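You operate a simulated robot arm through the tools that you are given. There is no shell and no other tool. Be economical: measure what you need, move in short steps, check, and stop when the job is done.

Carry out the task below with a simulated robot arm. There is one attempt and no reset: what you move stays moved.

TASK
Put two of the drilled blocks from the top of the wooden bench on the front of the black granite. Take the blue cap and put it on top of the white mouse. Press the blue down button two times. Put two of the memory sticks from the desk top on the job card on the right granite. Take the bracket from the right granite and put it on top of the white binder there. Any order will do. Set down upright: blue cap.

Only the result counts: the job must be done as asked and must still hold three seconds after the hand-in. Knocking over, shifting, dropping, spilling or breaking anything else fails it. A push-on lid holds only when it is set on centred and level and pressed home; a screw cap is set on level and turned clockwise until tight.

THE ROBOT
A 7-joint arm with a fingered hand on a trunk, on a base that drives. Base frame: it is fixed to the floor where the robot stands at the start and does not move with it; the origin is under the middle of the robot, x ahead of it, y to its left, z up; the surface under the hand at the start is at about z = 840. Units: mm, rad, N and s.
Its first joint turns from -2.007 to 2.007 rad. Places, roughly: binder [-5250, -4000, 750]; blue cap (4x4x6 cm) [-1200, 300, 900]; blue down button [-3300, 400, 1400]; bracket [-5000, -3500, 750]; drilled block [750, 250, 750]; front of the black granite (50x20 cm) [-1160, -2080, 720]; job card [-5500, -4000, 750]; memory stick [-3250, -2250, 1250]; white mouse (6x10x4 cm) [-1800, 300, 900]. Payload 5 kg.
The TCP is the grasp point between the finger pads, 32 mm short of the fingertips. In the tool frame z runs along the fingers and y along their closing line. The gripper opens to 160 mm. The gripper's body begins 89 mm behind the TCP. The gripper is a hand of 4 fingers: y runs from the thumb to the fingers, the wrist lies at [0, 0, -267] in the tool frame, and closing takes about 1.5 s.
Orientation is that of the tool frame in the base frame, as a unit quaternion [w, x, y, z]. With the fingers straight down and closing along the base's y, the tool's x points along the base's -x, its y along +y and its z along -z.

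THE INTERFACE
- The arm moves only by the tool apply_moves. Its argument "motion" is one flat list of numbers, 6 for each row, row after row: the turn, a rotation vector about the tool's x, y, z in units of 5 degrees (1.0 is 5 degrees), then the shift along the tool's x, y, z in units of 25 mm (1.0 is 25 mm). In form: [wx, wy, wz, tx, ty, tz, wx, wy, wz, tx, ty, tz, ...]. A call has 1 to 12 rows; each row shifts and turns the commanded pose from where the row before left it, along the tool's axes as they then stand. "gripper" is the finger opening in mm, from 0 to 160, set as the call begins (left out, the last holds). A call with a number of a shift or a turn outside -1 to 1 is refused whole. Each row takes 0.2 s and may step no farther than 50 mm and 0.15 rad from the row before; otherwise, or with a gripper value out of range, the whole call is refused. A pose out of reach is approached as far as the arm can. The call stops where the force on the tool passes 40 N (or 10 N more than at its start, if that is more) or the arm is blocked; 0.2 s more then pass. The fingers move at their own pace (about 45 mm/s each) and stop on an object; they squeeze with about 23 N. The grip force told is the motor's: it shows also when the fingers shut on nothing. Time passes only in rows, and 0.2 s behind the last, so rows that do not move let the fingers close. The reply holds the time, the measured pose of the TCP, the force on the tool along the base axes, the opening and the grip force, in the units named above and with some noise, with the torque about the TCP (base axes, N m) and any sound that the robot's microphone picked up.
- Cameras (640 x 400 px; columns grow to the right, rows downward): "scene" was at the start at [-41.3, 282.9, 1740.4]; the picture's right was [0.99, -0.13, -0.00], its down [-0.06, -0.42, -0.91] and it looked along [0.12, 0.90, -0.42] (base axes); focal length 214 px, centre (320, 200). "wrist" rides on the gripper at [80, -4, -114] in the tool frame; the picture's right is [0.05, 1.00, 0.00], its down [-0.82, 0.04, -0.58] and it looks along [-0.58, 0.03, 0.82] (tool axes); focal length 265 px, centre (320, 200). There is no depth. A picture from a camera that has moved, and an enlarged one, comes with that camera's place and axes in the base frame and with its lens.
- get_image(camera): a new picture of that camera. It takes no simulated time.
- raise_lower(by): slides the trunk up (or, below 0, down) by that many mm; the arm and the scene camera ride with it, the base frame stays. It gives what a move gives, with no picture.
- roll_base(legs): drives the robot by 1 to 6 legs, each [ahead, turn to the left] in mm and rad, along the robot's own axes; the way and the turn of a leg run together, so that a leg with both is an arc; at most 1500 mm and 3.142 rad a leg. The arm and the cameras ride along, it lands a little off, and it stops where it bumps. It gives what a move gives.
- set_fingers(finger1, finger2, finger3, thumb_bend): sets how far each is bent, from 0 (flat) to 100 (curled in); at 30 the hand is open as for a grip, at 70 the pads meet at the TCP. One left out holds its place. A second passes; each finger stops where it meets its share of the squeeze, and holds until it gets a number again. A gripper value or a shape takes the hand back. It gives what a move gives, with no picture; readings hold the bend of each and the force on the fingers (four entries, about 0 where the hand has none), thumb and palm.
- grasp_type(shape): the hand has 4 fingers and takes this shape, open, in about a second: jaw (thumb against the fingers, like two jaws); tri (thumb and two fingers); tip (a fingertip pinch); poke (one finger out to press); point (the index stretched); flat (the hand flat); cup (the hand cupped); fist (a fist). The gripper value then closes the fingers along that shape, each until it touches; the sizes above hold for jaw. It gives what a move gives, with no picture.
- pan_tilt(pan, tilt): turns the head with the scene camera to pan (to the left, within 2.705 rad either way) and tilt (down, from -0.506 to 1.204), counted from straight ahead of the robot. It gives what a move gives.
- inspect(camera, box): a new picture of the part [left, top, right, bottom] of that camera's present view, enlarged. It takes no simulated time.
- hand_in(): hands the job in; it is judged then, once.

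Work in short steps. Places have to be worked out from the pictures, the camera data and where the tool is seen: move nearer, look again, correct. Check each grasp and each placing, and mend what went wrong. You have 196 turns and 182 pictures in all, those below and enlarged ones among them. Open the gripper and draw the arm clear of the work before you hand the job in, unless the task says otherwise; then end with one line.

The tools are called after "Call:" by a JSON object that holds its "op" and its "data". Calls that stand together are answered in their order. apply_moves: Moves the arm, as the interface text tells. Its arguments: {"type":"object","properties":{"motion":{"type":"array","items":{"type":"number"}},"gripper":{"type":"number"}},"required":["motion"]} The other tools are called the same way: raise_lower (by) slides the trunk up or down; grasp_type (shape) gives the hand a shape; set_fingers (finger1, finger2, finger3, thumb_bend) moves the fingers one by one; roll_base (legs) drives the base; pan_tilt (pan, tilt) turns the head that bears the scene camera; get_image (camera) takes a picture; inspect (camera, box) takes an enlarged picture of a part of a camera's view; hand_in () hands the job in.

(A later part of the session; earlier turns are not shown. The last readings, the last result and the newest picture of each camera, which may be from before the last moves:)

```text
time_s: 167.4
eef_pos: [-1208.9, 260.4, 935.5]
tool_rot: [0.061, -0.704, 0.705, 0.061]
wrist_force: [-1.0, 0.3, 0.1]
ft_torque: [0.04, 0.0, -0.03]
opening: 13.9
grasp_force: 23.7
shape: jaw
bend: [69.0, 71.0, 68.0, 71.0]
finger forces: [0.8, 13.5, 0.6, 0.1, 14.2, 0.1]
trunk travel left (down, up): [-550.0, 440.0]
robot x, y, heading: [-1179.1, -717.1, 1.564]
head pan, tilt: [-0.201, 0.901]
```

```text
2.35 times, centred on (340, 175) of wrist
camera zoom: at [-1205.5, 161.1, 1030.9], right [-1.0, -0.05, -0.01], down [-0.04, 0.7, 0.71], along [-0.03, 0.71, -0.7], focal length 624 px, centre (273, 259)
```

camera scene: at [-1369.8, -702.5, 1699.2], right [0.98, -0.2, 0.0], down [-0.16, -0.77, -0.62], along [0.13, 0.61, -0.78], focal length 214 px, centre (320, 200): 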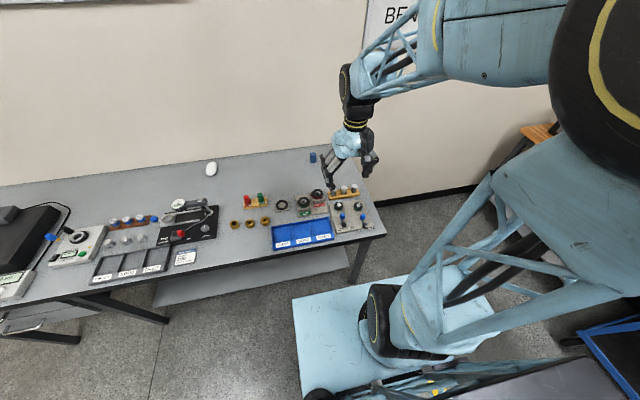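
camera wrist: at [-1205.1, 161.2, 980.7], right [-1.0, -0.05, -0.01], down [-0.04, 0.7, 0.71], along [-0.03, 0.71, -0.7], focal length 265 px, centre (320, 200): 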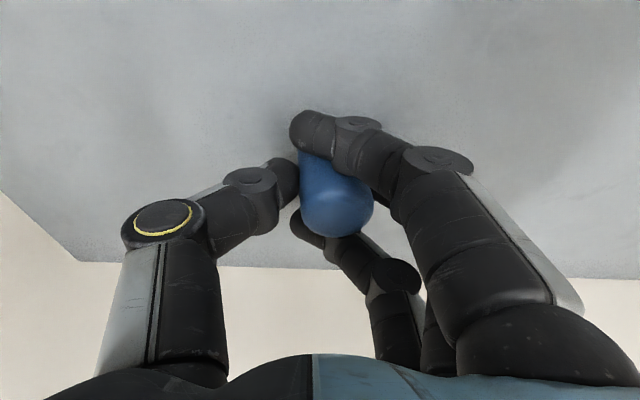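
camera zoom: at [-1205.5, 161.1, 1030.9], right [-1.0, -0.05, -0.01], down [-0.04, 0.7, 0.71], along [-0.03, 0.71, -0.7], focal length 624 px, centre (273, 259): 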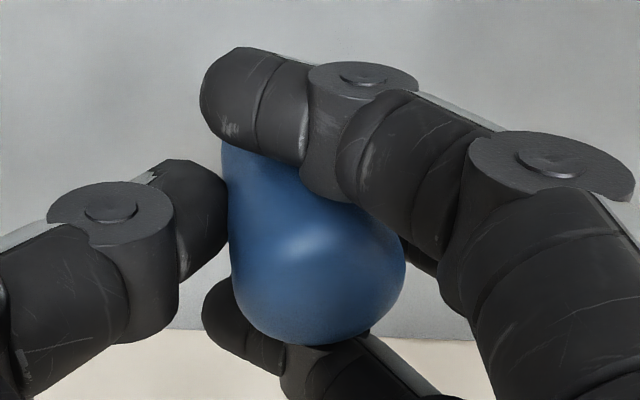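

Tilt is small. I lift further and retract the arm, then drive to stand before the mouse.

Call:
{"op": "apply_moves", "data": {"motion": [0, 0, 0, -0.174, 0, -0.985, 0, 0, 0, -0.174, 0, -0.985, 0, 0, 0, -0.174, 0, -0.985, 0, 0, 0, -0.174, 0, -0.985, 0, 0, 0, 0.96, 0, -0.577, 0, 0, 0, 0.96, 0, -0.577, 0, 0, 0, 0.96, 0, -0.577, 0, 0, 0, 0.96, 0, -0.577, 0, 0, 0, 0.96, 0, -0.577, 0, 0, 0, 0.96, 0, -0.577, 0, 0, 0, 0.96, 0, -0.577, 0, 0, 0, 0.96, 0, -0.577]}}

Call:
{"op": "apply_moves", "data": {"motion": [0, 0, 0, 0.96, 0, -0.577, 0, 0, 0, 0.96, 0, -0.577, 0, 0, 0, 0.96, 0, -0.577, 0, 0, 0, 0.96, 0, -0.577, 0, 0, 0, 0.96, 0, -0.577, 0, 0, 0, 0.96, 0, -0.577, 0, 0, 0, 0.96, 0, -0.577, 0, 0, 0, 0.96, 0, -0.577, 0, 0, 0, 0.96, 0, -0.577, 0, 0, 0, 0.96, 0, -0.577]}}

Call:
{"op": "roll_base", "data": {"legs": [[-300, 0], [0, 1.308], [628, 0], [0, -1.301], [120, 0]]}}

Call:
{"op": "pan_tilt", "data": {"pan": 0, "tilt": 1.0}}

Call:
{"op": "get_image", "data": {"camera": "scene"}}

Call:
{"op": "get_image", "data": {"camera": "wrist"}}

```text
time_s: 170.0
eef_pos: [-1209.6, 50.7, 1116.1]
tool_rot: [0.061, -0.704, 0.705, 0.062]
wrist_force: [-0.5, -0.6, 0.3]
ft_torque: [-0.02, 0.0, 0.01]
opening: 13.9
grasp_force: 22.6
shape: jaw
bend: [69.0, 71.0, 68.0, 71.0]
finger forces: [0.9, 13.6, 0.5, 0.0, 14.1, 0.0]
trunk travel left (down, up): [-550.0, 440.0]
robot x, y, heading: [-1186.2, -719.4, 1.566]
head pan, tilt: [-0.201, 0.901]
```

```text
time_s: 172.2
eef_pos: [-1209.6, -210.5, 1214.9]
tool_rot: [0.061, -0.704, 0.705, 0.063]
wrist_force: [0.7, -0.4, -0.2]
ft_torque: [0.04, 0.03, 0.0]
opening: 14.0
grasp_force: 23.4
shape: jaw
bend: [69.0, 71.0, 68.0, 71.0]
finger forces: [1.0, 13.5, 0.5, 0.0, 14.1, 0.1]
trunk travel left (down, up): [-550.0, 440.0]
robot x, y, heading: [-1180.4, -718.1, 1.568]
head pan, tilt: [-0.201, 0.901]
```

```text
time_s: 185.0
eef_pos: [-1827.2, -229.2, 1215.3]
tool_rot: [-0.06, 0.71, -0.699, -0.061]
wrist_force: [-0.1, 0.0, -0.3]
ft_torque: [-0.02, -0.01, 0.01]
opening: 14.0
grasp_force: 23.0
shape: jaw
bend: [69.0, 71.0, 68.0, 71.0]
finger forces: [0.3, 14.0, 0.4, 0.0, 14.0, 0.0]
trunk travel left (down, up): [-550.0, 440.0]
robot x, y, heading: [-1793.3, -738.3, 1.583]
head pan, tilt: [-0.201, 0.901]
```

```text
time_s: 185.7
eef_pos: [-1826.0, -230.5, 1213.9]
tool_rot: [-0.06, 0.711, -0.698, -0.062]
wrist_force: [-0.2, 0.5, 0.2]
ft_torque: [-0.01, -0.01, 0.0]
opening: 14.0
grasp_force: 22.8
shape: jaw
bend: [69.0, 71.0, 68.0, 71.0]
finger forces: [0.2, 13.8, 0.4, 0.1, 13.9, 0.0]
trunk travel left (down, up): [-550.0, 440.0]
robot x, y, heading: [-1790.7, -737.7, 1.582]
head pan, tilt: [0.0, 1.0]
```

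```text
121 pictures are left
camera scene: at [-1993.2, -730.4, 1692.0], right [1.0, 0.01, 0.0], down [0.01, -0.84, -0.54], along [-0.01, 0.54, -0.84], focal length 214 px, centre (320, 200)
```

scene: 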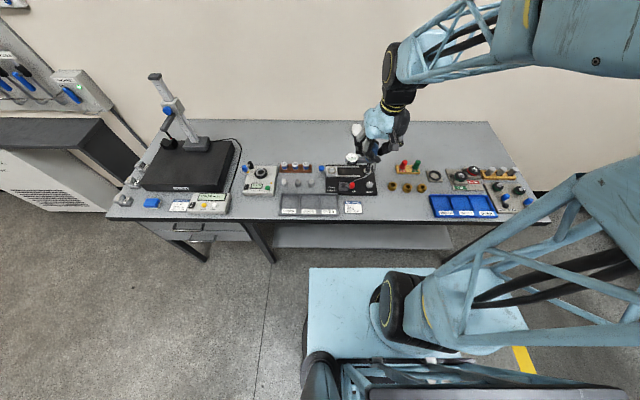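

```text
120 pictures are left
camera wrist: at [-1820.7, -329.1, 1311.2], right [-1.0, -0.07, -0.01], down [-0.05, 0.7, 0.71], along [-0.04, 0.71, -0.7], focal length 265 px, centre (320, 200)
```

wrist: 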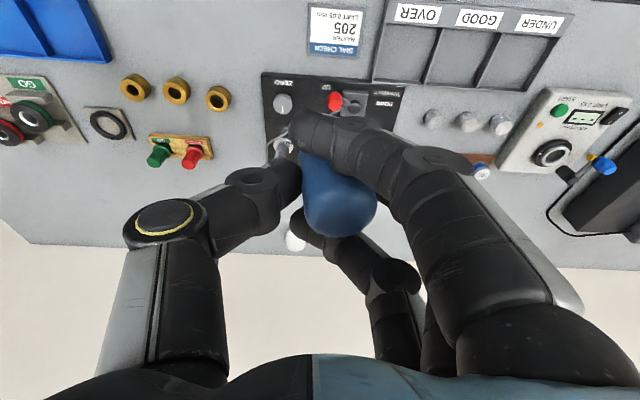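

Mouse at ~(-1785,296). There is ~100 mm of room before the shelf, so I advance 60 mm, then extend over the table to view the mouse.

Call:
{"op": "roll_base", "data": {"legs": [[60, 0]]}}

Call:
{"op": "apply_moves", "data": {"motion": [0, 0, 0, -0.95, -0.1, 0.35, 0, 0, 0, -0.95, -0.1, 0.35, 0, 0, 0, -0.95, -0.1, 0.35, 0, 0, 0, -0.95, -0.1, 0.35, 0, 0, 0, -0.95, -0.1, 0.35, 0, 0, 0, -0.95, -0.1, 0.35, 0, 0, 0, -0.95, -0.1, 0.35, 0, 0, 0, -0.95, -0.1, 0.35, 0, 0, 0, -0.95, -0.1, 0.35, 0, 0, 0, -0.95, -0.1, 0.35]}}

Call:
{"op": "get_image", "data": {"camera": "wrist"}}

Call:
{"op": "get_image", "data": {"camera": "scene"}}

```text
time_s: 186.7
eef_pos: [-1826.5, -167.5, 1214.1]
tool_rot: [-0.061, 0.711, -0.698, -0.061]
wrist_force: [-0.3, -0.1, 0.7]
ft_torque: [0.01, 0.0, -0.03]
opening: 13.9
grasp_force: 23.2
shape: jaw
bend: [69.0, 71.0, 68.0, 71.0]
finger forces: [0.2, 13.9, 0.4, 0.0, 13.9, 0.0]
trunk travel left (down, up): [-550.0, 440.0]
robot x, y, heading: [-1794.0, -676.8, 1.588]
head pan, tilt: [0.0, 1.0]
```

```text
time_s: 188.9
eef_pos: [-1806.7, 83.8, 1168.3]
tool_rot: [-0.061, 0.711, -0.698, -0.061]
wrist_force: [-0.5, -0.2, 0.8]
ft_torque: [-0.03, 0.03, -0.01]
opening: 13.7
grasp_force: 23.3
shape: jaw
bend: [69.0, 71.0, 68.0, 71.0]
finger forces: [0.2, 13.9, 0.3, 0.0, 13.8, 0.0]
trunk travel left (down, up): [-550.0, 440.0]
robot x, y, heading: [-1793.2, -675.5, 1.579]
head pan, tilt: [0.0, 1.0]
```

```text
119 pictures are left
camera wrist: at [-1801.0, -16.6, 1264.6], right [-1.0, -0.07, -0.01], down [-0.05, 0.7, 0.71], along [-0.04, 0.71, -0.71], focal length 265 px, centre (320, 200)
```

wrist: 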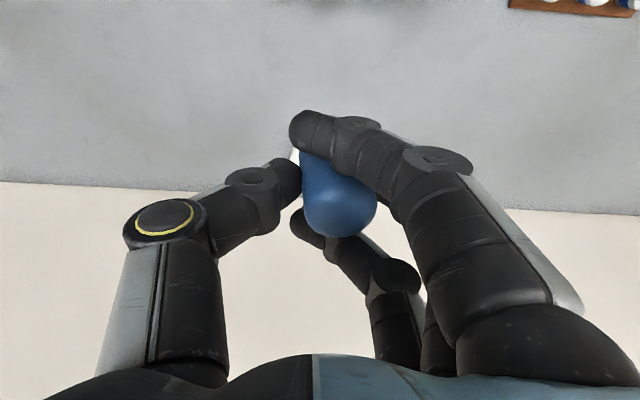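

```text
118 pictures are left
camera scene: at [-1993.9, -668.3, 1691.9], right [1.0, 0.01, 0.0], down [0.01, -0.84, -0.54], along [-0.01, 0.54, -0.84], focal length 214 px, centre (320, 200)
```

scene: 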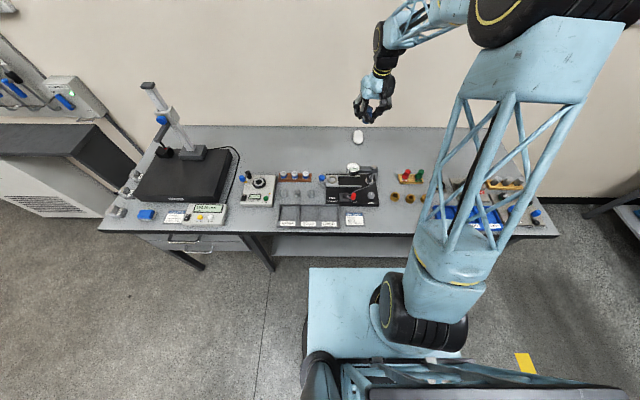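

Call:
{"op": "inspect", "data": {"camera": "scene", "box": [320, 70, 400, 160]}}

```text
4.44 times, centred on (360, 115) of scene
camera zoom: at [-1993.9, -668.3, 1691.9], right [1.0, 0.01, 0.0], down [0.01, -0.84, -0.54], along [-0.01, 0.54, -0.84], focal length 953 px, centre (142, 578)
```

zoom: 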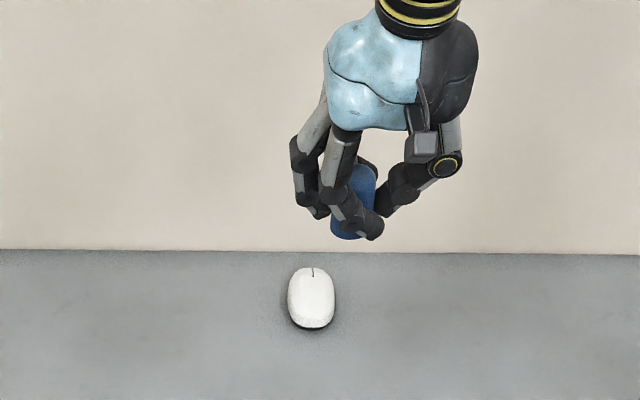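

The mouse lies along y, centre ≈(-1794,305), top ≈880. I move the cap over it at z≈1000 and check alignment.

Call:
{"op": "apply_moves", "data": {"motion": [0, 0, 0, -0.824, -0.073, 0.904, 0, 0, 0, -0.824, -0.073, 0.904, 0, 0, 0, -0.824, -0.073, 0.904, 0, 0, 0, -0.824, -0.073, 0.904, 0, 0, 0, -0.824, -0.073, 0.904, 0, 0, 0, -0.824, -0.073, 0.904, 0, 0, 0, -0.824, -0.073, 0.904, 0, 0, 0, -0.824, -0.073, 0.904, 0, 0, 0, -0.824, -0.073, 0.904]}}

Call:
{"op": "inspect", "data": {"camera": "scene", "box": [320, 90, 400, 150]}}

Call:
{"op": "get_image", "data": {"camera": "wrist"}}

```text
time_s: 190.9
eef_pos: [-1795.2, 300.3, 999.7]
tool_rot: [-0.061, 0.71, -0.699, -0.061]
wrist_force: [0.6, 0.4, 0.3]
ft_torque: [-0.01, 0.0, -0.02]
opening: 13.9
grasp_force: 23.3
shape: jaw
bend: [69.0, 71.0, 68.0, 71.0]
finger forces: [0.3, 14.0, 0.3, 0.0, 13.9, 0.1]
trunk travel left (down, up): [-550.0, 440.0]
robot x, y, heading: [-1792.0, -678.6, 1.584]
head pan, tilt: [0.0, 1.0]
```

```text
6.67 times, centred on (360, 120) of scene
camera zoom: at [-1994.0, -668.2, 1692.0], right [1.0, 0.01, 0.0], down [0.01, -0.84, -0.54], along [-0.01, 0.54, -0.84], focal length 1430 px, centre (53, 733)
```

zoom: 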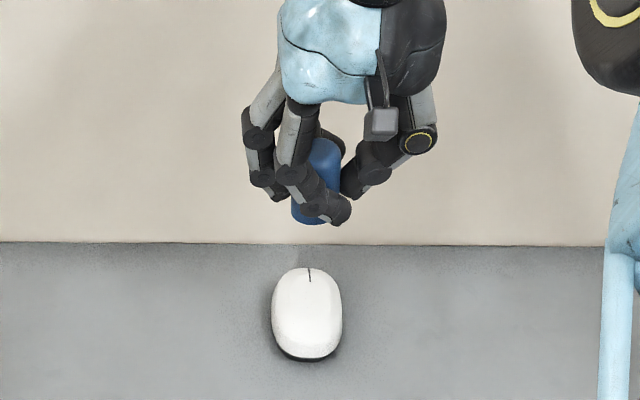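

```text
115 pictures are left
camera wrist: at [-1788.8, 200.9, 1096.8], right [-1.0, -0.07, -0.01], down [-0.05, 0.7, 0.71], along [-0.04, 0.71, -0.71], focal length 265 px, centre (320, 200)
```

wrist: 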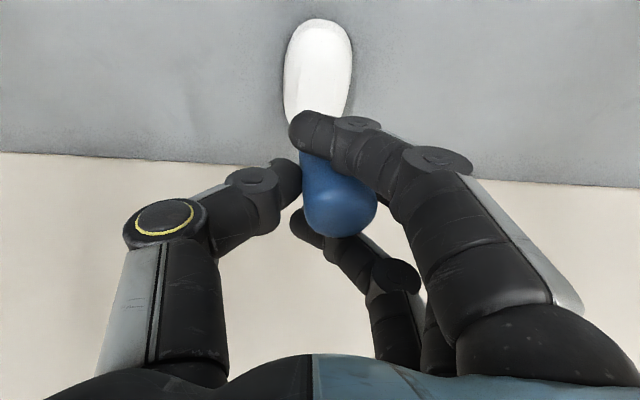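

Cap is upright in view; its base is ~6 mm left of the mouse's midline. I shift it right and lower to just above the mouse.

Call:
{"op": "apply_moves", "data": {"motion": [0, 0, 0, 0, -0.28, 0, 0, 0, 0, 0.174, 0, 0.985, 0, 0, 0, 0.174, 0, 0.985, 0, 0, 0, 0.07, 0, 0.4, 0, 0, 0, 0, 0, 0]}}

Call:
{"op": "inspect", "data": {"camera": "scene", "box": [320, 90, 400, 150]}}

Call:
{"op": "get_image", "data": {"camera": "wrist"}}

```text
time_s: 192.1
eef_pos: [-1787.6, 299.9, 941.0]
tool_rot: [-0.061, 0.71, -0.699, -0.062]
wrist_force: [0.2, -0.9, 0.0]
ft_torque: [0.01, 0.0, -0.01]
opening: 13.9
grasp_force: 23.2
shape: jaw
bend: [69.0, 71.0, 68.0, 71.0]
finger forces: [0.2, 13.9, 0.4, 0.0, 13.8, 0.0]
trunk travel left (down, up): [-550.0, 440.0]
robot x, y, heading: [-1793.3, -676.2, 1.586]
head pan, tilt: [0.0, 1.0]
```

```text
6.67 times, centred on (360, 120) of scene
camera zoom: at [-1994.1, -669.0, 1692.0], right [1.0, 0.01, 0.0], down [0.01, -0.84, -0.54], along [-0.01, 0.54, -0.84], focal length 1430 px, centre (53, 733)
```

zoom: 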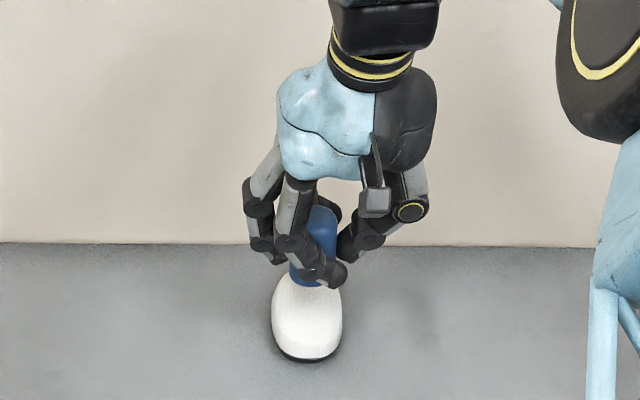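

```text
113 pictures are left
camera wrist: at [-1781.4, 200.9, 1036.4], right [-1.0, -0.07, -0.01], down [-0.05, 0.7, 0.71], along [-0.04, 0.71, -0.7], focal length 265 px, centre (320, 200)
```

wrist: 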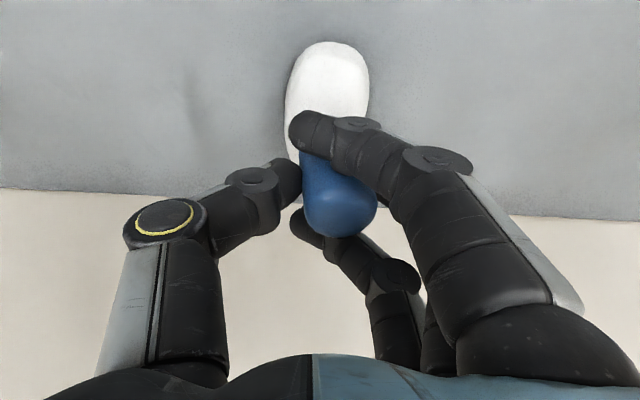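

Aligned on the mouse. I lower in small steps watching the force.

Call:
{"op": "apply_moves", "data": {"motion": [0, 0, 0, 0.017, 0, 0.1, 0, 0, 0, 0.017, 0, 0.1, 0, 0, 0, 0.017, 0, 0.1, 0, 0, 0, 0.017, 0, 0.1, 0, 0, 0, 0.017, 0, 0.1, 0, 0, 0, 0, 0, 0]}}

```text
time_s: 193.5
eef_pos: [-1788.0, 300.6, 927.1]
tool_rot: [-0.061, 0.711, -0.698, -0.062]
wrist_force: [0.8, 0.7, -0.1]
ft_torque: [-0.02, -0.03, -0.01]
opening: 13.6
grasp_force: 23.2
shape: jaw
bend: [69.0, 71.0, 68.0, 71.0]
finger forces: [0.2, 13.9, 0.3, 0.0, 13.8, 0.0]
trunk travel left (down, up): [-550.0, 440.0]
robot x, y, heading: [-1790.5, -674.3, 1.585]
head pan, tilt: [0.0, 1.0]
```

Call:
{"op": "apply_moves", "data": {"motion": [0, 0, 0, 0.009, 0, 0.05, 0, 0, 0, 0.009, 0, 0.05, 0, 0, 0, 0.009, 0, 0.05, 0, 0, 0, 0, 0, 0]}}

```text
time_s: 194.5
eef_pos: [-1788.5, 299.3, 923.9]
tool_rot: [-0.061, 0.711, -0.698, -0.061]
wrist_force: [-0.8, -0.1, -0.5]
ft_torque: [0.02, 0.0, -0.02]
opening: 13.8
grasp_force: 22.5
shape: jaw
bend: [69.0, 71.0, 68.0, 71.0]
finger forces: [0.3, 13.9, 0.4, 0.1, 13.9, 0.0]
trunk travel left (down, up): [-550.0, 440.0]
robot x, y, heading: [-1789.8, -670.8, 1.585]
head pan, tilt: [0.0, 1.0]
```

Call:
{"op": "apply_moves", "data": {"motion": [0, 0, 0, 0.009, 0, 0.05, 0, 0, 0, 0.009, 0, 0.05, 0, 0, 0, 0.009, 0, 0.05, 0, 0, 0, 0, 0, 0]}}

Call:
{"op": "inspect", "data": {"camera": "scene", "box": [330, 100, 390, 145]}}

```text
time_s: 195.5
eef_pos: [-1788.0, 298.7, 919.9]
tool_rot: [-0.061, 0.711, -0.698, -0.062]
wrist_force: [0.3, 0.2, -0.7]
ft_torque: [0.01, 0.0, -0.02]
opening: 13.9
grasp_force: 23.0
shape: jaw
bend: [69.0, 71.0, 68.0, 71.0]
finger forces: [0.2, 13.9, 0.3, 0.0, 13.8, 0.1]
trunk travel left (down, up): [-550.0, 440.0]
robot x, y, heading: [-1794.1, -676.6, 1.585]
head pan, tilt: [0.0, 1.0]
```

```text
8.89 times, centred on (360, 122) of scene
camera zoom: at [-1994.0, -668.9, 1692.0], right [1.0, 0.01, 0.0], down [0.01, -0.84, -0.54], along [-0.01, 0.54, -0.84], focal length 1906 px, centre (-36, 889)
```

zoom: 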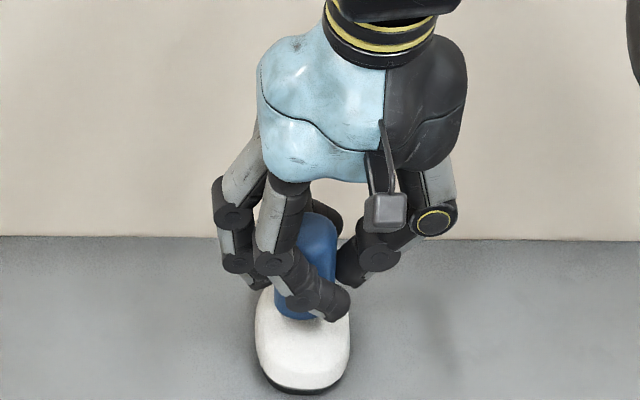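

Still no contact; continue down in small steps.

Call:
{"op": "apply_moves", "data": {"motion": [0, 0, 0, 0.009, 0, 0.05, 0, 0, 0, 0.009, 0, 0.05, 0, 0, 0, 0.009, 0, 0.05, 0, 0, 0, 0, 0, 0]}}

```text
time_s: 196.5
eef_pos: [-1788.2, 299.1, 916.7]
tool_rot: [-0.06, 0.711, -0.698, -0.062]
wrist_force: [0.7, 0.1, 1.1]
ft_torque: [0.01, 0.02, 0.02]
opening: 13.8
grasp_force: 22.6
shape: jaw
bend: [69.0, 71.0, 68.0, 71.0]
finger forces: [0.2, 13.9, 0.4, 0.0, 13.9, 0.1]
trunk travel left (down, up): [-550.0, 440.0]
robot x, y, heading: [-1792.6, -677.1, 1.587]
head pan, tilt: [0.0, 1.0]
```

Call:
{"op": "apply_moves", "data": {"motion": [0, 0, 0, 0.006, 0, 0.03, 0, 0, 0, 0.006, 0, 0.03, 0, 0, 0, 0, 0, 0]}}

```text
time_s: 197.3
eef_pos: [-1788.2, 300.9, 915.0]
tool_rot: [-0.061, 0.711, -0.698, -0.063]
wrist_force: [0.2, 1.5, 5.3]
ft_torque: [-0.01, 0.06, -0.04]
opening: 14.2
grasp_force: 23.5
shape: jaw
bend: [69.0, 71.0, 68.0, 72.0]
finger forces: [0.0, 13.8, 1.3, 0.0, 15.1, 0.0]
trunk travel left (down, up): [-550.0, 440.0]
robot x, y, heading: [-1794.4, -677.1, 1.585]
head pan, tilt: [0.0, 1.0]
```

Contact begins (5 N). One more millimetre to seat it.

Call:
{"op": "apply_moves", "data": {"motion": [0, 0, 0, 0.007, 0, 0.04, 0, 0, 0, 0, 0, 0]}}

Call:
{"op": "inspect", "data": {"camera": "scene", "box": [330, 100, 390, 145]}}

Call:
{"op": "inspect", "data": {"camera": "wrist", "box": [250, 40, 430, 260]}}

```text
time_s: 197.9
eef_pos: [-1787.6, 300.1, 915.5]
tool_rot: [-0.062, 0.711, -0.698, -0.061]
wrist_force: [1.3, 1.7, 8.9]
ft_torque: [0.0, 0.11, -0.02]
opening: 14.0
grasp_force: 22.8
shape: jaw
bend: [69.0, 71.0, 68.0, 72.0]
finger forces: [0.0, 13.8, 2.1, 0.0, 16.1, 0.1]
trunk travel left (down, up): [-550.0, 440.0]
robot x, y, heading: [-1793.9, -675.9, 1.579]
head pan, tilt: [0.0, 1.0]
```

```text
8.89 times, centred on (360, 122) of scene
camera zoom: at [-1993.9, -669.6, 1692.1], right [1.0, 0.01, 0.0], down [0.01, -0.84, -0.54], along [-0.01, 0.54, -0.84], focal length 1906 px, centre (-36, 889)
```

zoom: 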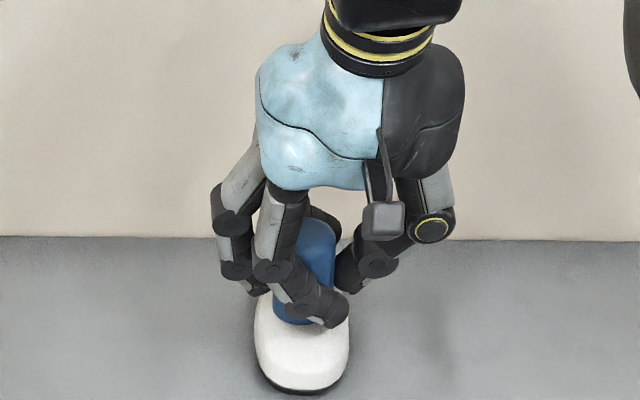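

```text
1.82 times, centred on (340, 150) of wrist
camera zoom: at [-1781.7, 200.7, 1011.5], right [-1.0, -0.07, -0.01], down [-0.05, 0.7, 0.71], along [-0.04, 0.71, -0.7], focal length 483 px, centre (284, 291)
```

zoom: 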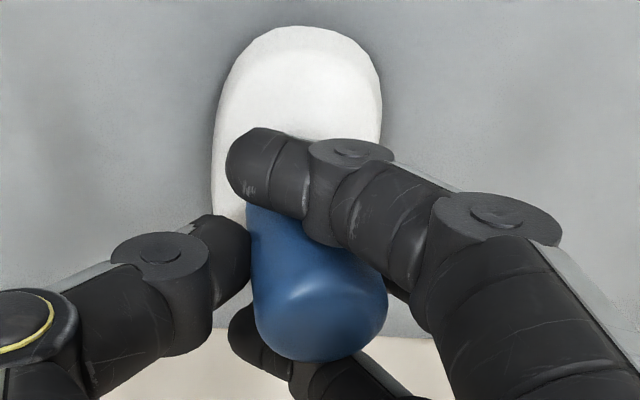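

Cap sits on the mouse top, centred. I release in stages.

Call:
{"op": "apply_moves", "data": {"motion": [0, 0, 0, 0, 0, 0, 0, 0, 0, 0, 0, 0, 0, 0, 0, 0, 0, 0, 0, 0, 0, 0, 0, 0], "gripper": 50}}

Call:
{"op": "apply_moves", "data": {"motion": [0, 0, 0, 0, 0, 0, 0, 0, 0, 0, 0, 0, 0, 0, 0, 0, 0, 0, 0, 0, 0, 0, 0, 0, 0, 0, 0, 0, 0, 0], "gripper": 100}}

Call:
{"op": "get_image", "data": {"camera": "wrist"}}

Call:
{"op": "inspect", "data": {"camera": "scene", "box": [330, 100, 390, 145]}}

```text
time_s: 198.9
eef_pos: [-1787.4, 300.2, 913.6]
tool_rot: [-0.06, 0.711, -0.698, -0.062]
wrist_force: [-0.1, -0.7, 0.7]
ft_torque: [-0.02, 0.04, -0.01]
opening: 49.3
grasp_force: 0.0
shape: jaw
bend: [73.0, 73.0, 73.0, 70.0]
finger forces: [0.0, 0.0, 0.0, 0.1, 0.1, 0.1]
trunk travel left (down, up): [-550.0, 440.0]
robot x, y, heading: [-1790.9, -676.3, 1.581]
head pan, tilt: [0.0, 1.0]
```

```text
time_s: 200.1
eef_pos: [-1788.3, 298.9, 914.0]
tool_rot: [-0.06, 0.711, -0.698, -0.062]
wrist_force: [0.2, 1.2, 0.0]
ft_torque: [0.0, 0.02, -0.02]
opening: 99.6
grasp_force: 0.1
shape: jaw
bend: [71.0, 71.0, 71.0, 68.0]
finger forces: [0.0, 0.0, 0.1, 0.0, 0.0, 0.0]
trunk travel left (down, up): [-550.0, 440.0]
robot x, y, heading: [-1789.5, -674.6, 1.584]
head pan, tilt: [0.0, 1.0]
```

```text
109 pictures are left
camera wrist: at [-1782.1, 200.8, 1010.7], right [-1.0, -0.07, -0.01], down [-0.05, 0.7, 0.71], along [-0.04, 0.71, -0.7], focal length 265 px, centre (320, 200)
```

wrist: 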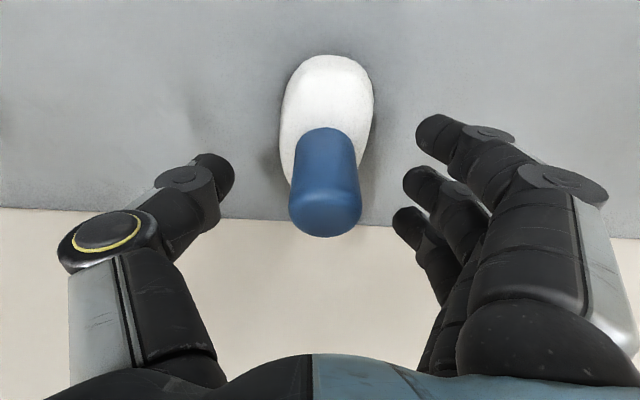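

```text
8.89 times, centred on (360, 122) of scene
camera zoom: at [-1994.0, -668.9, 1692.0], right [1.0, 0.01, 0.0], down [0.01, -0.84, -0.54], along [-0.01, 0.54, -0.84], focal length 1906 px, centre (-36, 889)
```

zoom: 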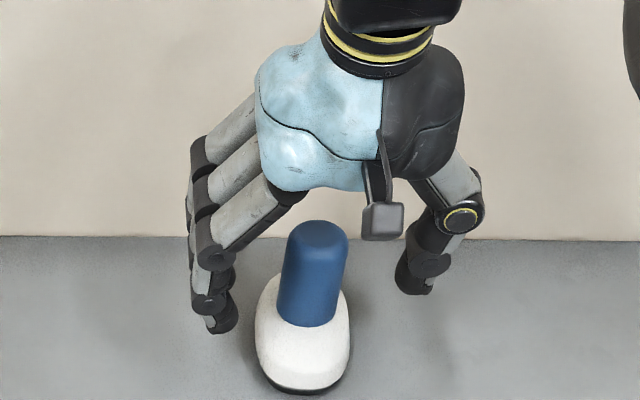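

The cap stands upright on the mouse. I lift straight off and retract.

Call:
{"op": "apply_moves", "data": {"motion": [0, 0, 0, -0.087, 0, -0.5, 0, 0, 0, -0.174, 0, -0.985, 0, 0, 0, -0.174, 0, -0.985, 0, 0, 0, -0.174, 0, -0.985, 0, 0, 0, -0.174, 0, -0.985, 0, 0, 0, -0.174, 0, -0.985, 0, 0, 0, -0.174, 0, -0.985, 0, 0, 0, 0.96, 0, -0.577, 0, 0, 0, 0.96, 0, -0.577, 0, 0, 0, 0.96, 0, -0.577, 0, 0, 0, 0.96, 0, -0.577, 0, 0, 0, 0.96, 0, -0.577]}}

Call:
{"op": "apply_moves", "data": {"motion": [0, 1, 0, 0.96, 0, -0.577, 0, 1, 0, 0.96, 0, -0.3, 0, 0, 0, 1, 0, 0, 0, 0, 0, 1, 0, 0, 0, 0, 0, 1, 0, 0, 0, 0, 0, 1, 0, 0, 0, 0, 0, 1, 0, 0, 0, 0, 0, 1, 0, 0, 0, 0, 0, 1, 0, 0, 0, 0, 0, 1, 0, 0, 0, 0, 0, 1, 0, 0, 0, 0, 0, 1, 0, 0]}}

Call:
{"op": "inspect", "data": {"camera": "scene", "box": [330, 90, 410, 150]}}

Call:
{"op": "pan_tilt", "data": {"pan": 1.2, "tilt": 0.3}}

Call:
{"op": "get_image", "data": {"camera": "scene"}}

Call:
{"op": "pan_tilt", "data": {"pan": 2.4, "tilt": 0.3}}

Call:
{"op": "get_image", "data": {"camera": "scene"}}

```text
time_s: 202.7
eef_pos: [-1785.6, 169.3, 1126.3]
tool_rot: [-0.06, 0.71, -0.698, -0.061]
wrist_force: [-0.3, 0.3, 0.0]
ft_torque: [-0.03, 0.0, 0.0]
opening: 99.3
grasp_force: 0.0
shape: jaw
bend: [71.0, 71.0, 71.0, 68.0]
finger forces: [0.0, 0.0, 0.0, 0.0, 0.0, 0.0]
trunk travel left (down, up): [-550.0, 440.0]
robot x, y, heading: [-1790.1, -676.9, 1.582]
head pan, tilt: [0.0, 1.0]
```

```text
time_s: 205.3
eef_pos: [-1780.6, -132.0, 1142.6]
tool_rot: [0.001, 0.714, -0.701, 0.0]
wrist_force: [-0.4, 0.0, 0.8]
ft_torque: [0.03, -0.01, -0.01]
opening: 99.5
grasp_force: 0.1
shape: jaw
bend: [71.0, 71.0, 71.0, 68.0]
finger forces: [0.0, 0.1, 0.0, 0.1, 0.0, 0.1]
trunk travel left (down, up): [-550.0, 440.0]
robot x, y, heading: [-1793.8, -677.2, 1.582]
head pan, tilt: [0.0, 1.0]
```

```text
6.67 times, centred on (370, 120) of scene
camera zoom: at [-1994.2, -669.7, 1692.0], right [1.0, 0.01, 0.0], down [0.01, -0.84, -0.54], along [-0.01, 0.54, -0.84], focal length 1430 px, centre (-13, 733)
```

zoom: 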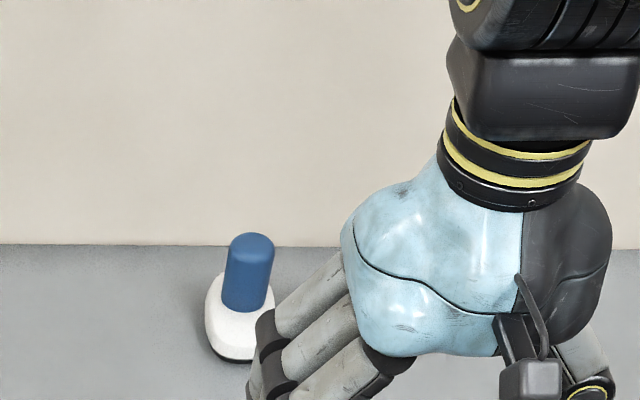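

```text
time_s: 206.7
eef_pos: [-1781.8, -132.8, 1142.2]
tool_rot: [0.0, 0.713, -0.701, 0.001]
wrist_force: [0.2, 0.2, 0.5]
ft_torque: [-0.01, 0.01, 0.04]
opening: 99.8
grasp_force: 0.2
shape: jaw
bend: [71.0, 71.0, 71.0, 68.0]
finger forces: [0.0, 0.1, 0.1, 0.0, 0.0, 0.0]
trunk travel left (down, up): [-550.0, 440.0]
robot x, y, heading: [-1788.3, -677.1, 1.585]
head pan, tilt: [1.201, 0.3]
```

```text
106 pictures are left
camera scene: at [-2080.6, -706.2, 1751.4], right [0.35, 0.94, 0.0], down [0.28, -0.1, -0.96], along [-0.9, 0.33, -0.3], focal length 214 px, centre (320, 200)
```

scene: 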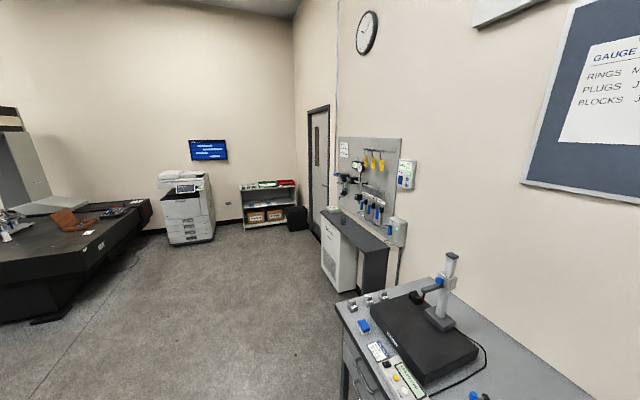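

```text
time_s: 208.1
eef_pos: [-1779.9, -131.8, 1143.6]
tool_rot: [0.0, 0.713, -0.701, 0.001]
wrist_force: [-0.2, -0.3, 0.3]
ft_torque: [0.0, 0.01, -0.04]
opening: 99.7
grasp_force: 0.1
shape: jaw
bend: [71.0, 71.0, 71.0, 68.0]
finger forces: [0.1, 0.0, 0.1, 0.0, 0.0, 0.0]
trunk travel left (down, up): [-550.0, 440.0]
robot x, y, heading: [-1789.5, -674.9, 1.581]
head pan, tilt: [2.4, 0.3]
```

```text
105 pictures are left
camera scene: at [-2055.2, -808.4, 1751.5], right [-0.75, 0.67, 0.0], down [0.2, 0.22, -0.96], along [-0.64, -0.71, -0.3], focal length 214 px, centre (320, 200)
```

scene: 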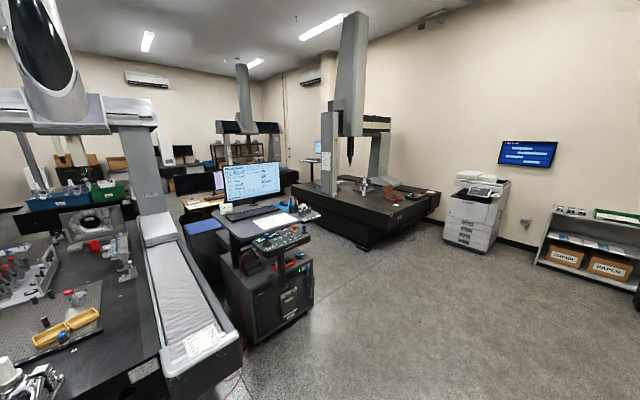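

Cap is stable. The wall panel with the buttons is near (-3300,400,1400); I zoom on it and on the desk.

Call:
{"op": "inspect", "data": {"camera": "scene", "box": [200, 150, 330, 260]}}

Call:
{"op": "pan_tilt", "data": {"pan": 1.0, "tilt": 0.4}}

Call:
{"op": "get_image", "data": {"camera": "scene"}}

Call:
{"op": "inspect", "data": {"camera": "scene", "box": [220, 90, 400, 260]}}

```text
3.64 times, centred on (265, 205) of scene
camera zoom: at [-2055.2, -808.4, 1751.5], right [-0.75, 0.67, 0.0], down [0.2, 0.22, -0.96], along [-0.64, -0.71, -0.3], focal length 780 px, centre (520, 182)
```

zoom: 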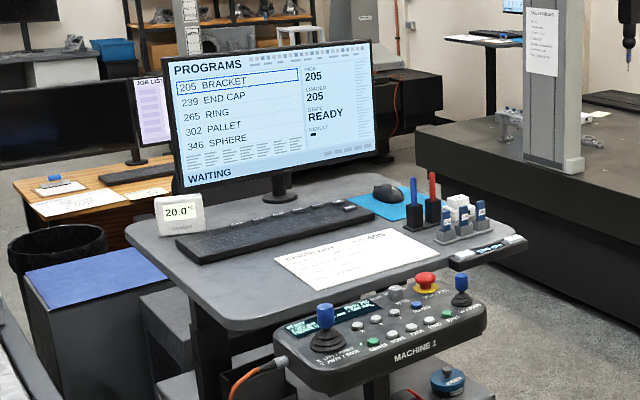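

```text
time_s: 209.6
eef_pos: [-1780.9, -132.0, 1141.5]
tool_rot: [0.0, 0.713, -0.701, 0.001]
wrist_force: [-0.3, -0.8, 0.2]
ft_torque: [-0.02, 0.04, 0.0]
opening: 99.7
grasp_force: 0.1
shape: jaw
bend: [71.0, 71.0, 71.0, 68.0]
finger forces: [0.0, 0.0, 0.0, 0.1, 0.0, 0.0]
trunk travel left (down, up): [-550.0, 440.0]
robot x, y, heading: [-1792.9, -680.2, 1.584]
head pan, tilt: [1.0, 0.4]
```

```text
103 pictures are left
camera scene: at [-2071.7, -689.9, 1742.2], right [0.53, 0.85, 0.0], down [0.33, -0.21, -0.92], along [-0.78, 0.49, -0.39], focal length 214 px, centre (320, 200)
```

scene: 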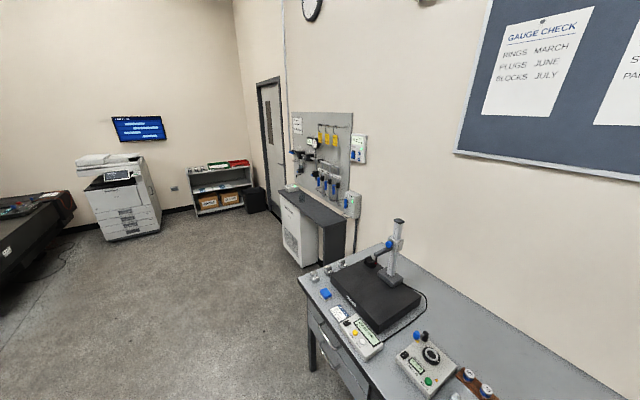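

```text
2.35 times, centred on (310, 175) of scene
camera zoom: at [-2071.7, -689.9, 1742.2], right [0.53, 0.85, 0.0], down [0.33, -0.21, -0.92], along [-0.78, 0.49, -0.39], focal length 505 px, centre (344, 259)
```

zoom: 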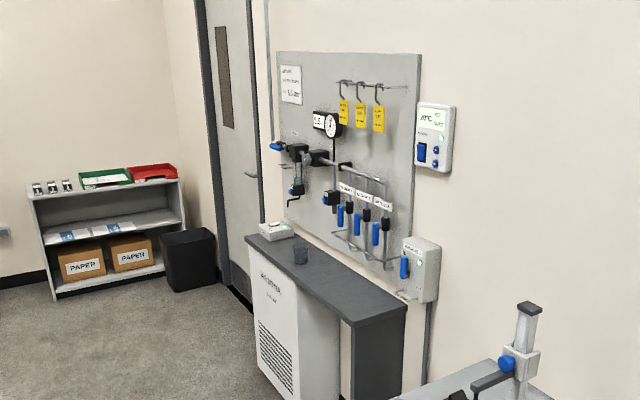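

The wall controller with blue buttons sits near (-3312,430,1466). I back off and drive to stand in front of it.

Call:
{"op": "roll_base", "data": {"legs": [[-300, 0], [0, 1.473], [1475, 0], [0, -1.484], [380, 0]]}}

Call:
{"op": "pan_tilt", "data": {"pan": 0, "tilt": 0.5}}

Call:
{"op": "get_image", "data": {"camera": "scene"}}

```text
time_s: 228.2
eef_pos: [-3276.0, 44.5, 1142.4]
tool_rot: [0.0, 0.72, -0.694, 0.0]
wrist_force: [0.3, -0.3, 0.6]
ft_torque: [-0.05, -0.02, -0.01]
opening: 99.6
grasp_force: 0.1
shape: jaw
bend: [71.0, 71.0, 71.0, 68.0]
finger forces: [0.0, 0.1, 0.0, 0.1, 0.1, 0.0]
trunk travel left (down, up): [-550.0, 440.0]
robot x, y, heading: [-3275.4, -501.5, 1.607]
head pan, tilt: [1.0, 0.4]
```

```text
time_s: 229.5
eef_pos: [-3275.0, 43.5, 1142.6]
tool_rot: [0.0, 0.72, -0.694, 0.001]
wrist_force: [0.2, -0.5, 0.9]
ft_torque: [-0.01, -0.01, 0.0]
opening: 99.4
grasp_force: 0.0
shape: jaw
bend: [71.0, 71.0, 71.0, 68.0]
finger forces: [0.0, 0.1, 0.0, 0.0, 0.0, 0.0]
trunk travel left (down, up): [-550.0, 440.0]
robot x, y, heading: [-3275.3, -497.2, 1.6]
head pan, tilt: [0.0, 0.499]
```

```text
101 pictures are left
camera scene: at [-3479.5, -476.3, 1733.1], right [1.0, 0.03, 0.0], down [0.02, -0.48, -0.88], along [-0.03, 0.88, -0.48], focal length 214 px, centre (320, 200)
```

scene: 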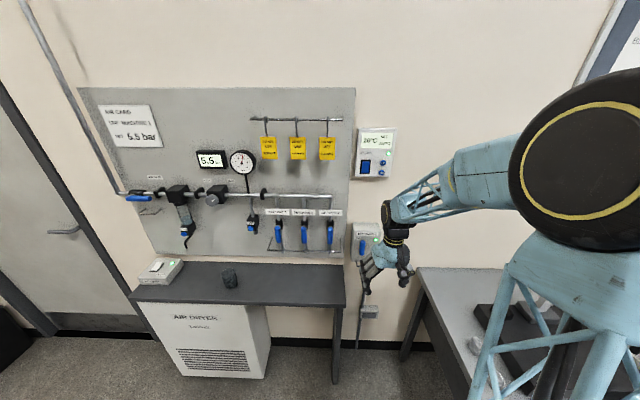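

Call:
{"op": "inspect", "data": {"camera": "scene", "box": [350, 120, 406, 186]}}

```text
6.06 times, centred on (378, 153) of scene
camera zoom: at [-3479.5, -476.3, 1733.1], right [1.0, 0.03, 0.0], down [0.02, -0.48, -0.88], along [-0.03, 0.88, -0.48], focal length 1300 px, centre (-32, 485)
```

zoom: 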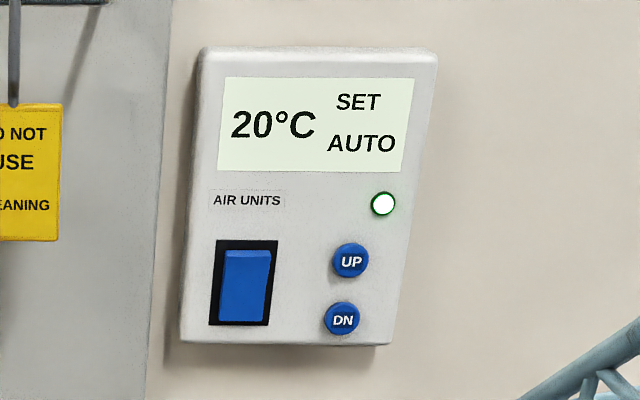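

The DN button (dark-blue, lower right) triangulates to (-3250,381,1403). I take the poke shape and raise/advance the hand, then turn it to point at the wall.

Call:
{"op": "grasp_type", "data": {"shape": "poke"}}

Call:
{"op": "apply_moves", "data": {"motion": [0, 0, 0, -0.4, 0, -0.8, 0, 0, 0, -0.4, 0, -0.8, 0, 0, 0, -0.4, 0, -0.8, 0, 0, 0, -0.4, 0, -0.8, 0, 0, 0, -0.4, 0, -0.8, 0, 0, 0, -0.4, 0, -0.8, 0, 0, 0, -0.4, 0, -0.8, 0, 0, 0, -0.4, 0, -0.8]}}

Call:
{"op": "get_image", "data": {"camera": "wrist"}}

```text
time_s: 230.4
eef_pos: [-3275.2, 41.9, 1142.1]
tool_rot: [0.001, 0.72, -0.694, 0.0]
wrist_force: [-0.1, -0.3, 0.1]
ft_torque: [0.02, -0.04, -0.02]
opening: 0.0
grasp_force: 0.0
shape: poke
bend: [100.0, 100.0, 100.0, 47.0]
finger forces: [0.0, 0.0, 0.0, 0.0, 0.0, 0.0]
trunk travel left (down, up): [-550.0, 440.0]
robot x, y, heading: [-3276.9, -499.8, 1.608]
head pan, tilt: [0.0, 0.499]
```

```text
time_s: 232.2
eef_pos: [-3278.8, 124.2, 1302.1]
tool_rot: [0.001, 0.72, -0.694, 0.001]
wrist_force: [-0.2, 0.5, -0.1]
ft_torque: [-0.02, 0.02, -0.01]
opening: 0.0
grasp_force: 0.1
shape: poke
bend: [100.0, 100.0, 100.0, 47.0]
finger forces: [0.0, 0.1, 0.1, 0.0, 0.1, 0.0]
trunk travel left (down, up): [-550.0, 440.0]
robot x, y, heading: [-3277.7, -500.9, 1.604]
head pan, tilt: [0.0, 0.499]
```

```text
99 pictures are left
camera wrist: at [-3271.1, 43.9, 1415.5], right [-1.0, -0.09, 0.0], down [-0.07, 0.81, 0.58], along [-0.05, 0.57, -0.82], focal length 265 px, centre (320, 200)
```

wrist: 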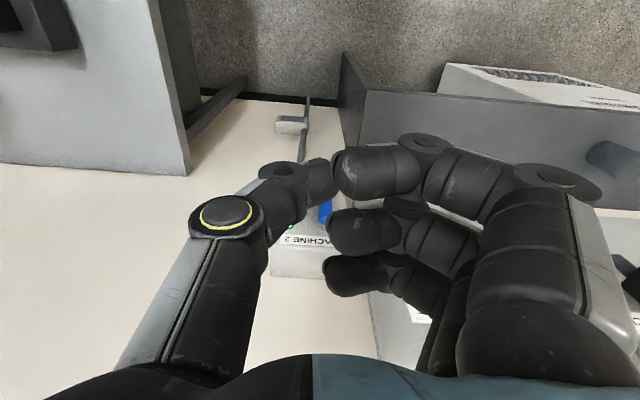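

In "poke" it's not clear which finger projects; I try "point" (index stretched).

Call:
{"op": "grasp_type", "data": {"shape": "point"}}

Call:
{"op": "get_image", "data": {"camera": "wrist"}}

Call:
{"op": "get_image", "data": {"camera": "scene"}}

```text
time_s: 233.1
eef_pos: [-3279.2, 123.7, 1302.9]
tool_rot: [0.001, 0.72, -0.694, 0.001]
wrist_force: [0.3, 0.0, 0.0]
ft_torque: [-0.01, -0.01, -0.02]
opening: 152.4
grasp_force: 0.0
shape: point
bend: [30.0, 100.0, 100.0, 54.0]
finger forces: [0.0, 0.0, 0.0, 0.0, 0.1, 0.1]
trunk travel left (down, up): [-550.0, 440.0]
robot x, y, heading: [-3275.8, -500.3, 1.605]
head pan, tilt: [0.0, 0.499]
```

```text
98 pictures are left
camera wrist: at [-3271.1, 43.6, 1415.3], right [-1.0, -0.09, 0.0], down [-0.07, 0.81, 0.58], along [-0.05, 0.57, -0.82], focal length 265 px, centre (320, 200)
```

wrist: 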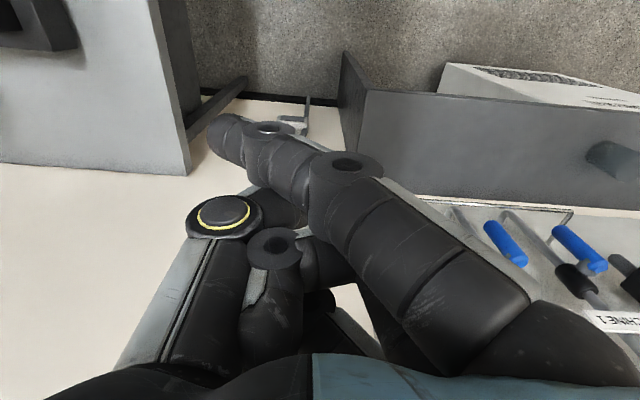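

```text
97 pictures are left
camera scene: at [-3479.4, -476.3, 1733.1], right [1.0, 0.03, 0.0], down [0.02, -0.48, -0.88], along [-0.03, 0.88, -0.48], focal length 214 px, centre (320, 200)
```

scene: 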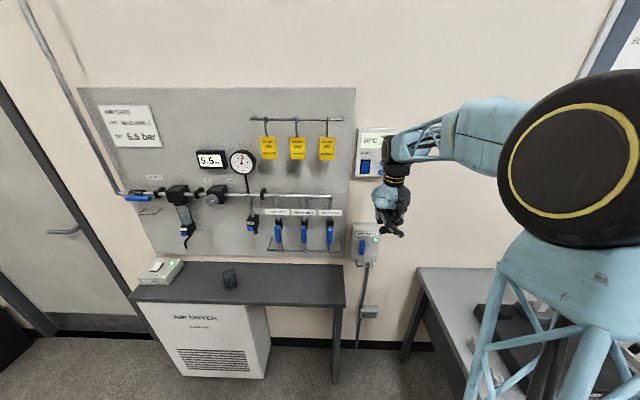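

The stretched index tip lies at roughly tool (17,-57,40). I pitch the hand 90° forward so it points to the wall.

Call:
{"op": "apply_moves", "data": {"motion": [0, -1, 0, 0, 0, 0, 0, -1, 0, 0, 0, 0, 0, -1, 0, 0, 0, 0, 0, -1, 0, 0, 0, 0, 0, -1, 0, 0, 0, 0, 0, -1, 0, 0, 0, 0, 0, -1, 0, 0, 0, 0, 0, -1, 0, 0, 0, 0, 0, -1, 0, 0, 0, 0]}}

Call:
{"op": "apply_moves", "data": {"motion": [0, -1, 0, 0, 0, 0, 0, -1, 0, 0, 0, 0, 0, -1, 0, 0, 0, 0, 0, -1, 0, 0, 0, 0, 0, -1, 0, 0, 0, 0, 0, -1, 0, 0, 0, 0, 0, -1, 0, 0, 0, 0, 0, -1, 0, 0, 0, 0, 0, -1, 0, 0, 0, 0, 0, 0, 0, 0, 0, 0]}}

Call:
{"op": "get_image", "data": {"camera": "wrist"}}

Call:
{"op": "get_image", "data": {"camera": "scene"}}

```text
time_s: 235.1
eef_pos: [-3279.2, 124.1, 1302.3]
tool_rot: [-0.266, 0.665, -0.642, -0.275]
wrist_force: [-1.1, -0.3, 0.3]
ft_torque: [0.01, 0.03, -0.03]
opening: 152.2
grasp_force: 0.1
shape: point
bend: [30.0, 100.0, 100.0, 54.0]
finger forces: [0.0, 0.1, 0.0, 0.1, 0.0, 0.0]
trunk travel left (down, up): [-550.0, 440.0]
robot x, y, heading: [-3276.2, -500.6, 1.599]
head pan, tilt: [0.0, 0.499]
```

```text
time_s: 237.3
eef_pos: [-3276.3, 162.9, 1320.0]
tool_rot: [-0.49, 0.51, -0.491, -0.509]
wrist_force: [0.0, 0.0, -0.6]
ft_torque: [-0.01, -0.01, -0.01]
opening: 152.2
grasp_force: 0.1
shape: point
bend: [30.0, 100.0, 100.0, 54.0]
finger forces: [0.1, 0.0, 0.1, 0.0, 0.0, 0.0]
out of reach, approached as far as the arm can: row 6, 7, 8, 9
trunk travel left (down, up): [-550.0, 440.0]
robot x, y, heading: [-3274.6, -500.0, 1.602]
head pan, tilt: [0.0, 0.499]
```

```text
96 pictures are left
camera wrist: at [-3268.2, 48.8, 1239.0], right [-1.0, -0.04, -0.05], down [-0.02, -0.58, 0.82], along [-0.06, 0.82, 0.58], focal length 265 px, centre (320, 200)
```

wrist: 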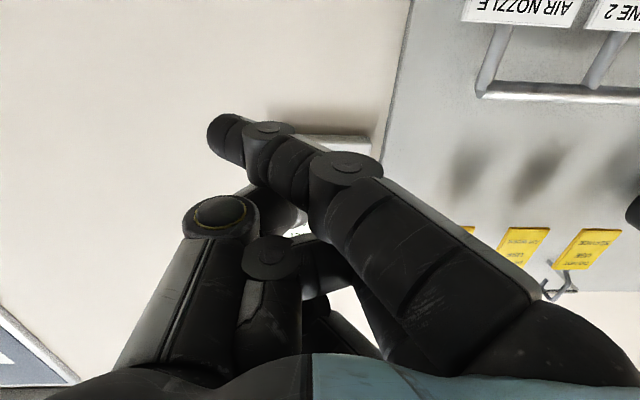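

```text
95 pictures are left
camera scene: at [-3479.4, -476.3, 1733.1], right [1.0, 0.03, 0.0], down [0.02, -0.48, -0.88], along [-0.03, 0.88, -0.48], focal length 214 px, centre (320, 200)
```

scene: 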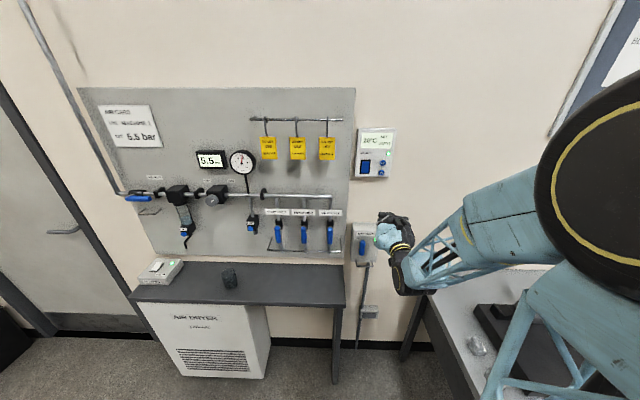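

The arm was too cramped for the last degrees; moving forward and up frees it. I go to TCP ≈(-3307,250,1420).

Call:
{"op": "apply_moves", "data": {"motion": [0, 0, 0, -0.79, 0.18, 0.84, 0, 0, 0, -0.79, 0.18, 0.84, 0, 0, 0, -0.79, 0.18, 0.84, 0, 0, 0, -0.79, 0.18, 0.84, 0, 0, 0, -0.79, 0.18, 0.84, 0, 0, 0, -0.79, 0.18, 0.84, 0, 0, 0, 0, 0, 0]}}

Call:
{"op": "get_image", "data": {"camera": "wrist"}}

Call:
{"op": "inspect", "data": {"camera": "scene", "box": [340, 110, 460, 200]}}

```text
time_s: 238.9
eef_pos: [-3310.5, 287.7, 1439.7]
tool_rot: [-0.49, 0.509, -0.491, -0.509]
wrist_force: [-0.2, -0.1, 0.6]
ft_torque: [0.0, 0.02, -0.01]
opening: 152.6
grasp_force: 0.0
shape: point
bend: [30.0, 100.0, 100.0, 54.0]
finger forces: [0.1, 0.1, 0.0, 0.1, 0.0, 0.0]
trunk travel left (down, up): [-550.0, 440.0]
robot x, y, heading: [-3274.9, -504.0, 1.604]
head pan, tilt: [0.0, 0.499]
```

```text
94 pictures are left
camera wrist: at [-3300.6, 174.0, 1357.9], right [-1.0, -0.04, -0.05], down [-0.02, -0.58, 0.82], along [-0.06, 0.82, 0.58], focal length 265 px, centre (320, 200)
```

wrist: 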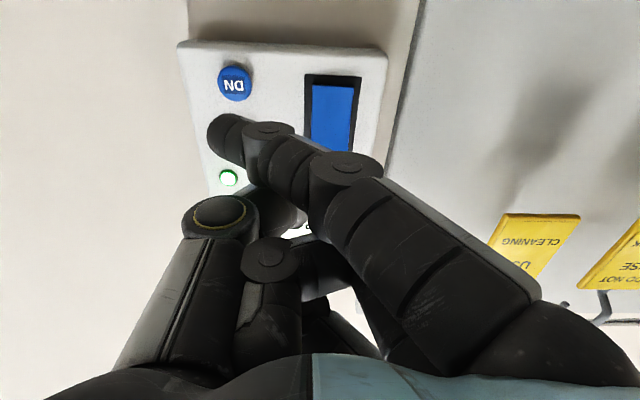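

```text
4.44 times, centred on (400, 155) of scene
camera zoom: at [-3479.4, -476.3, 1733.1], right [1.0, 0.03, 0.0], down [0.02, -0.48, -0.88], along [-0.03, 0.88, -0.48], focal length 953 px, centre (-36, 400)
```

zoom: 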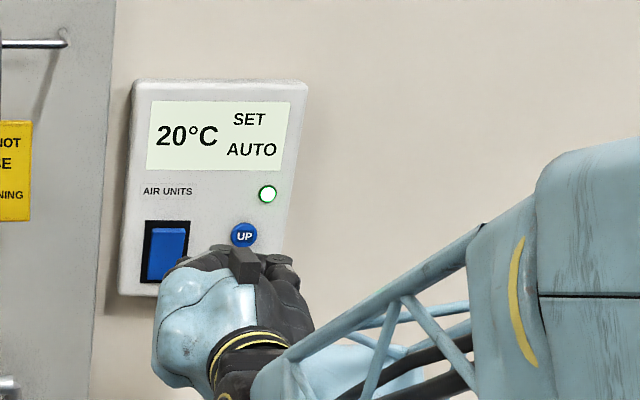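

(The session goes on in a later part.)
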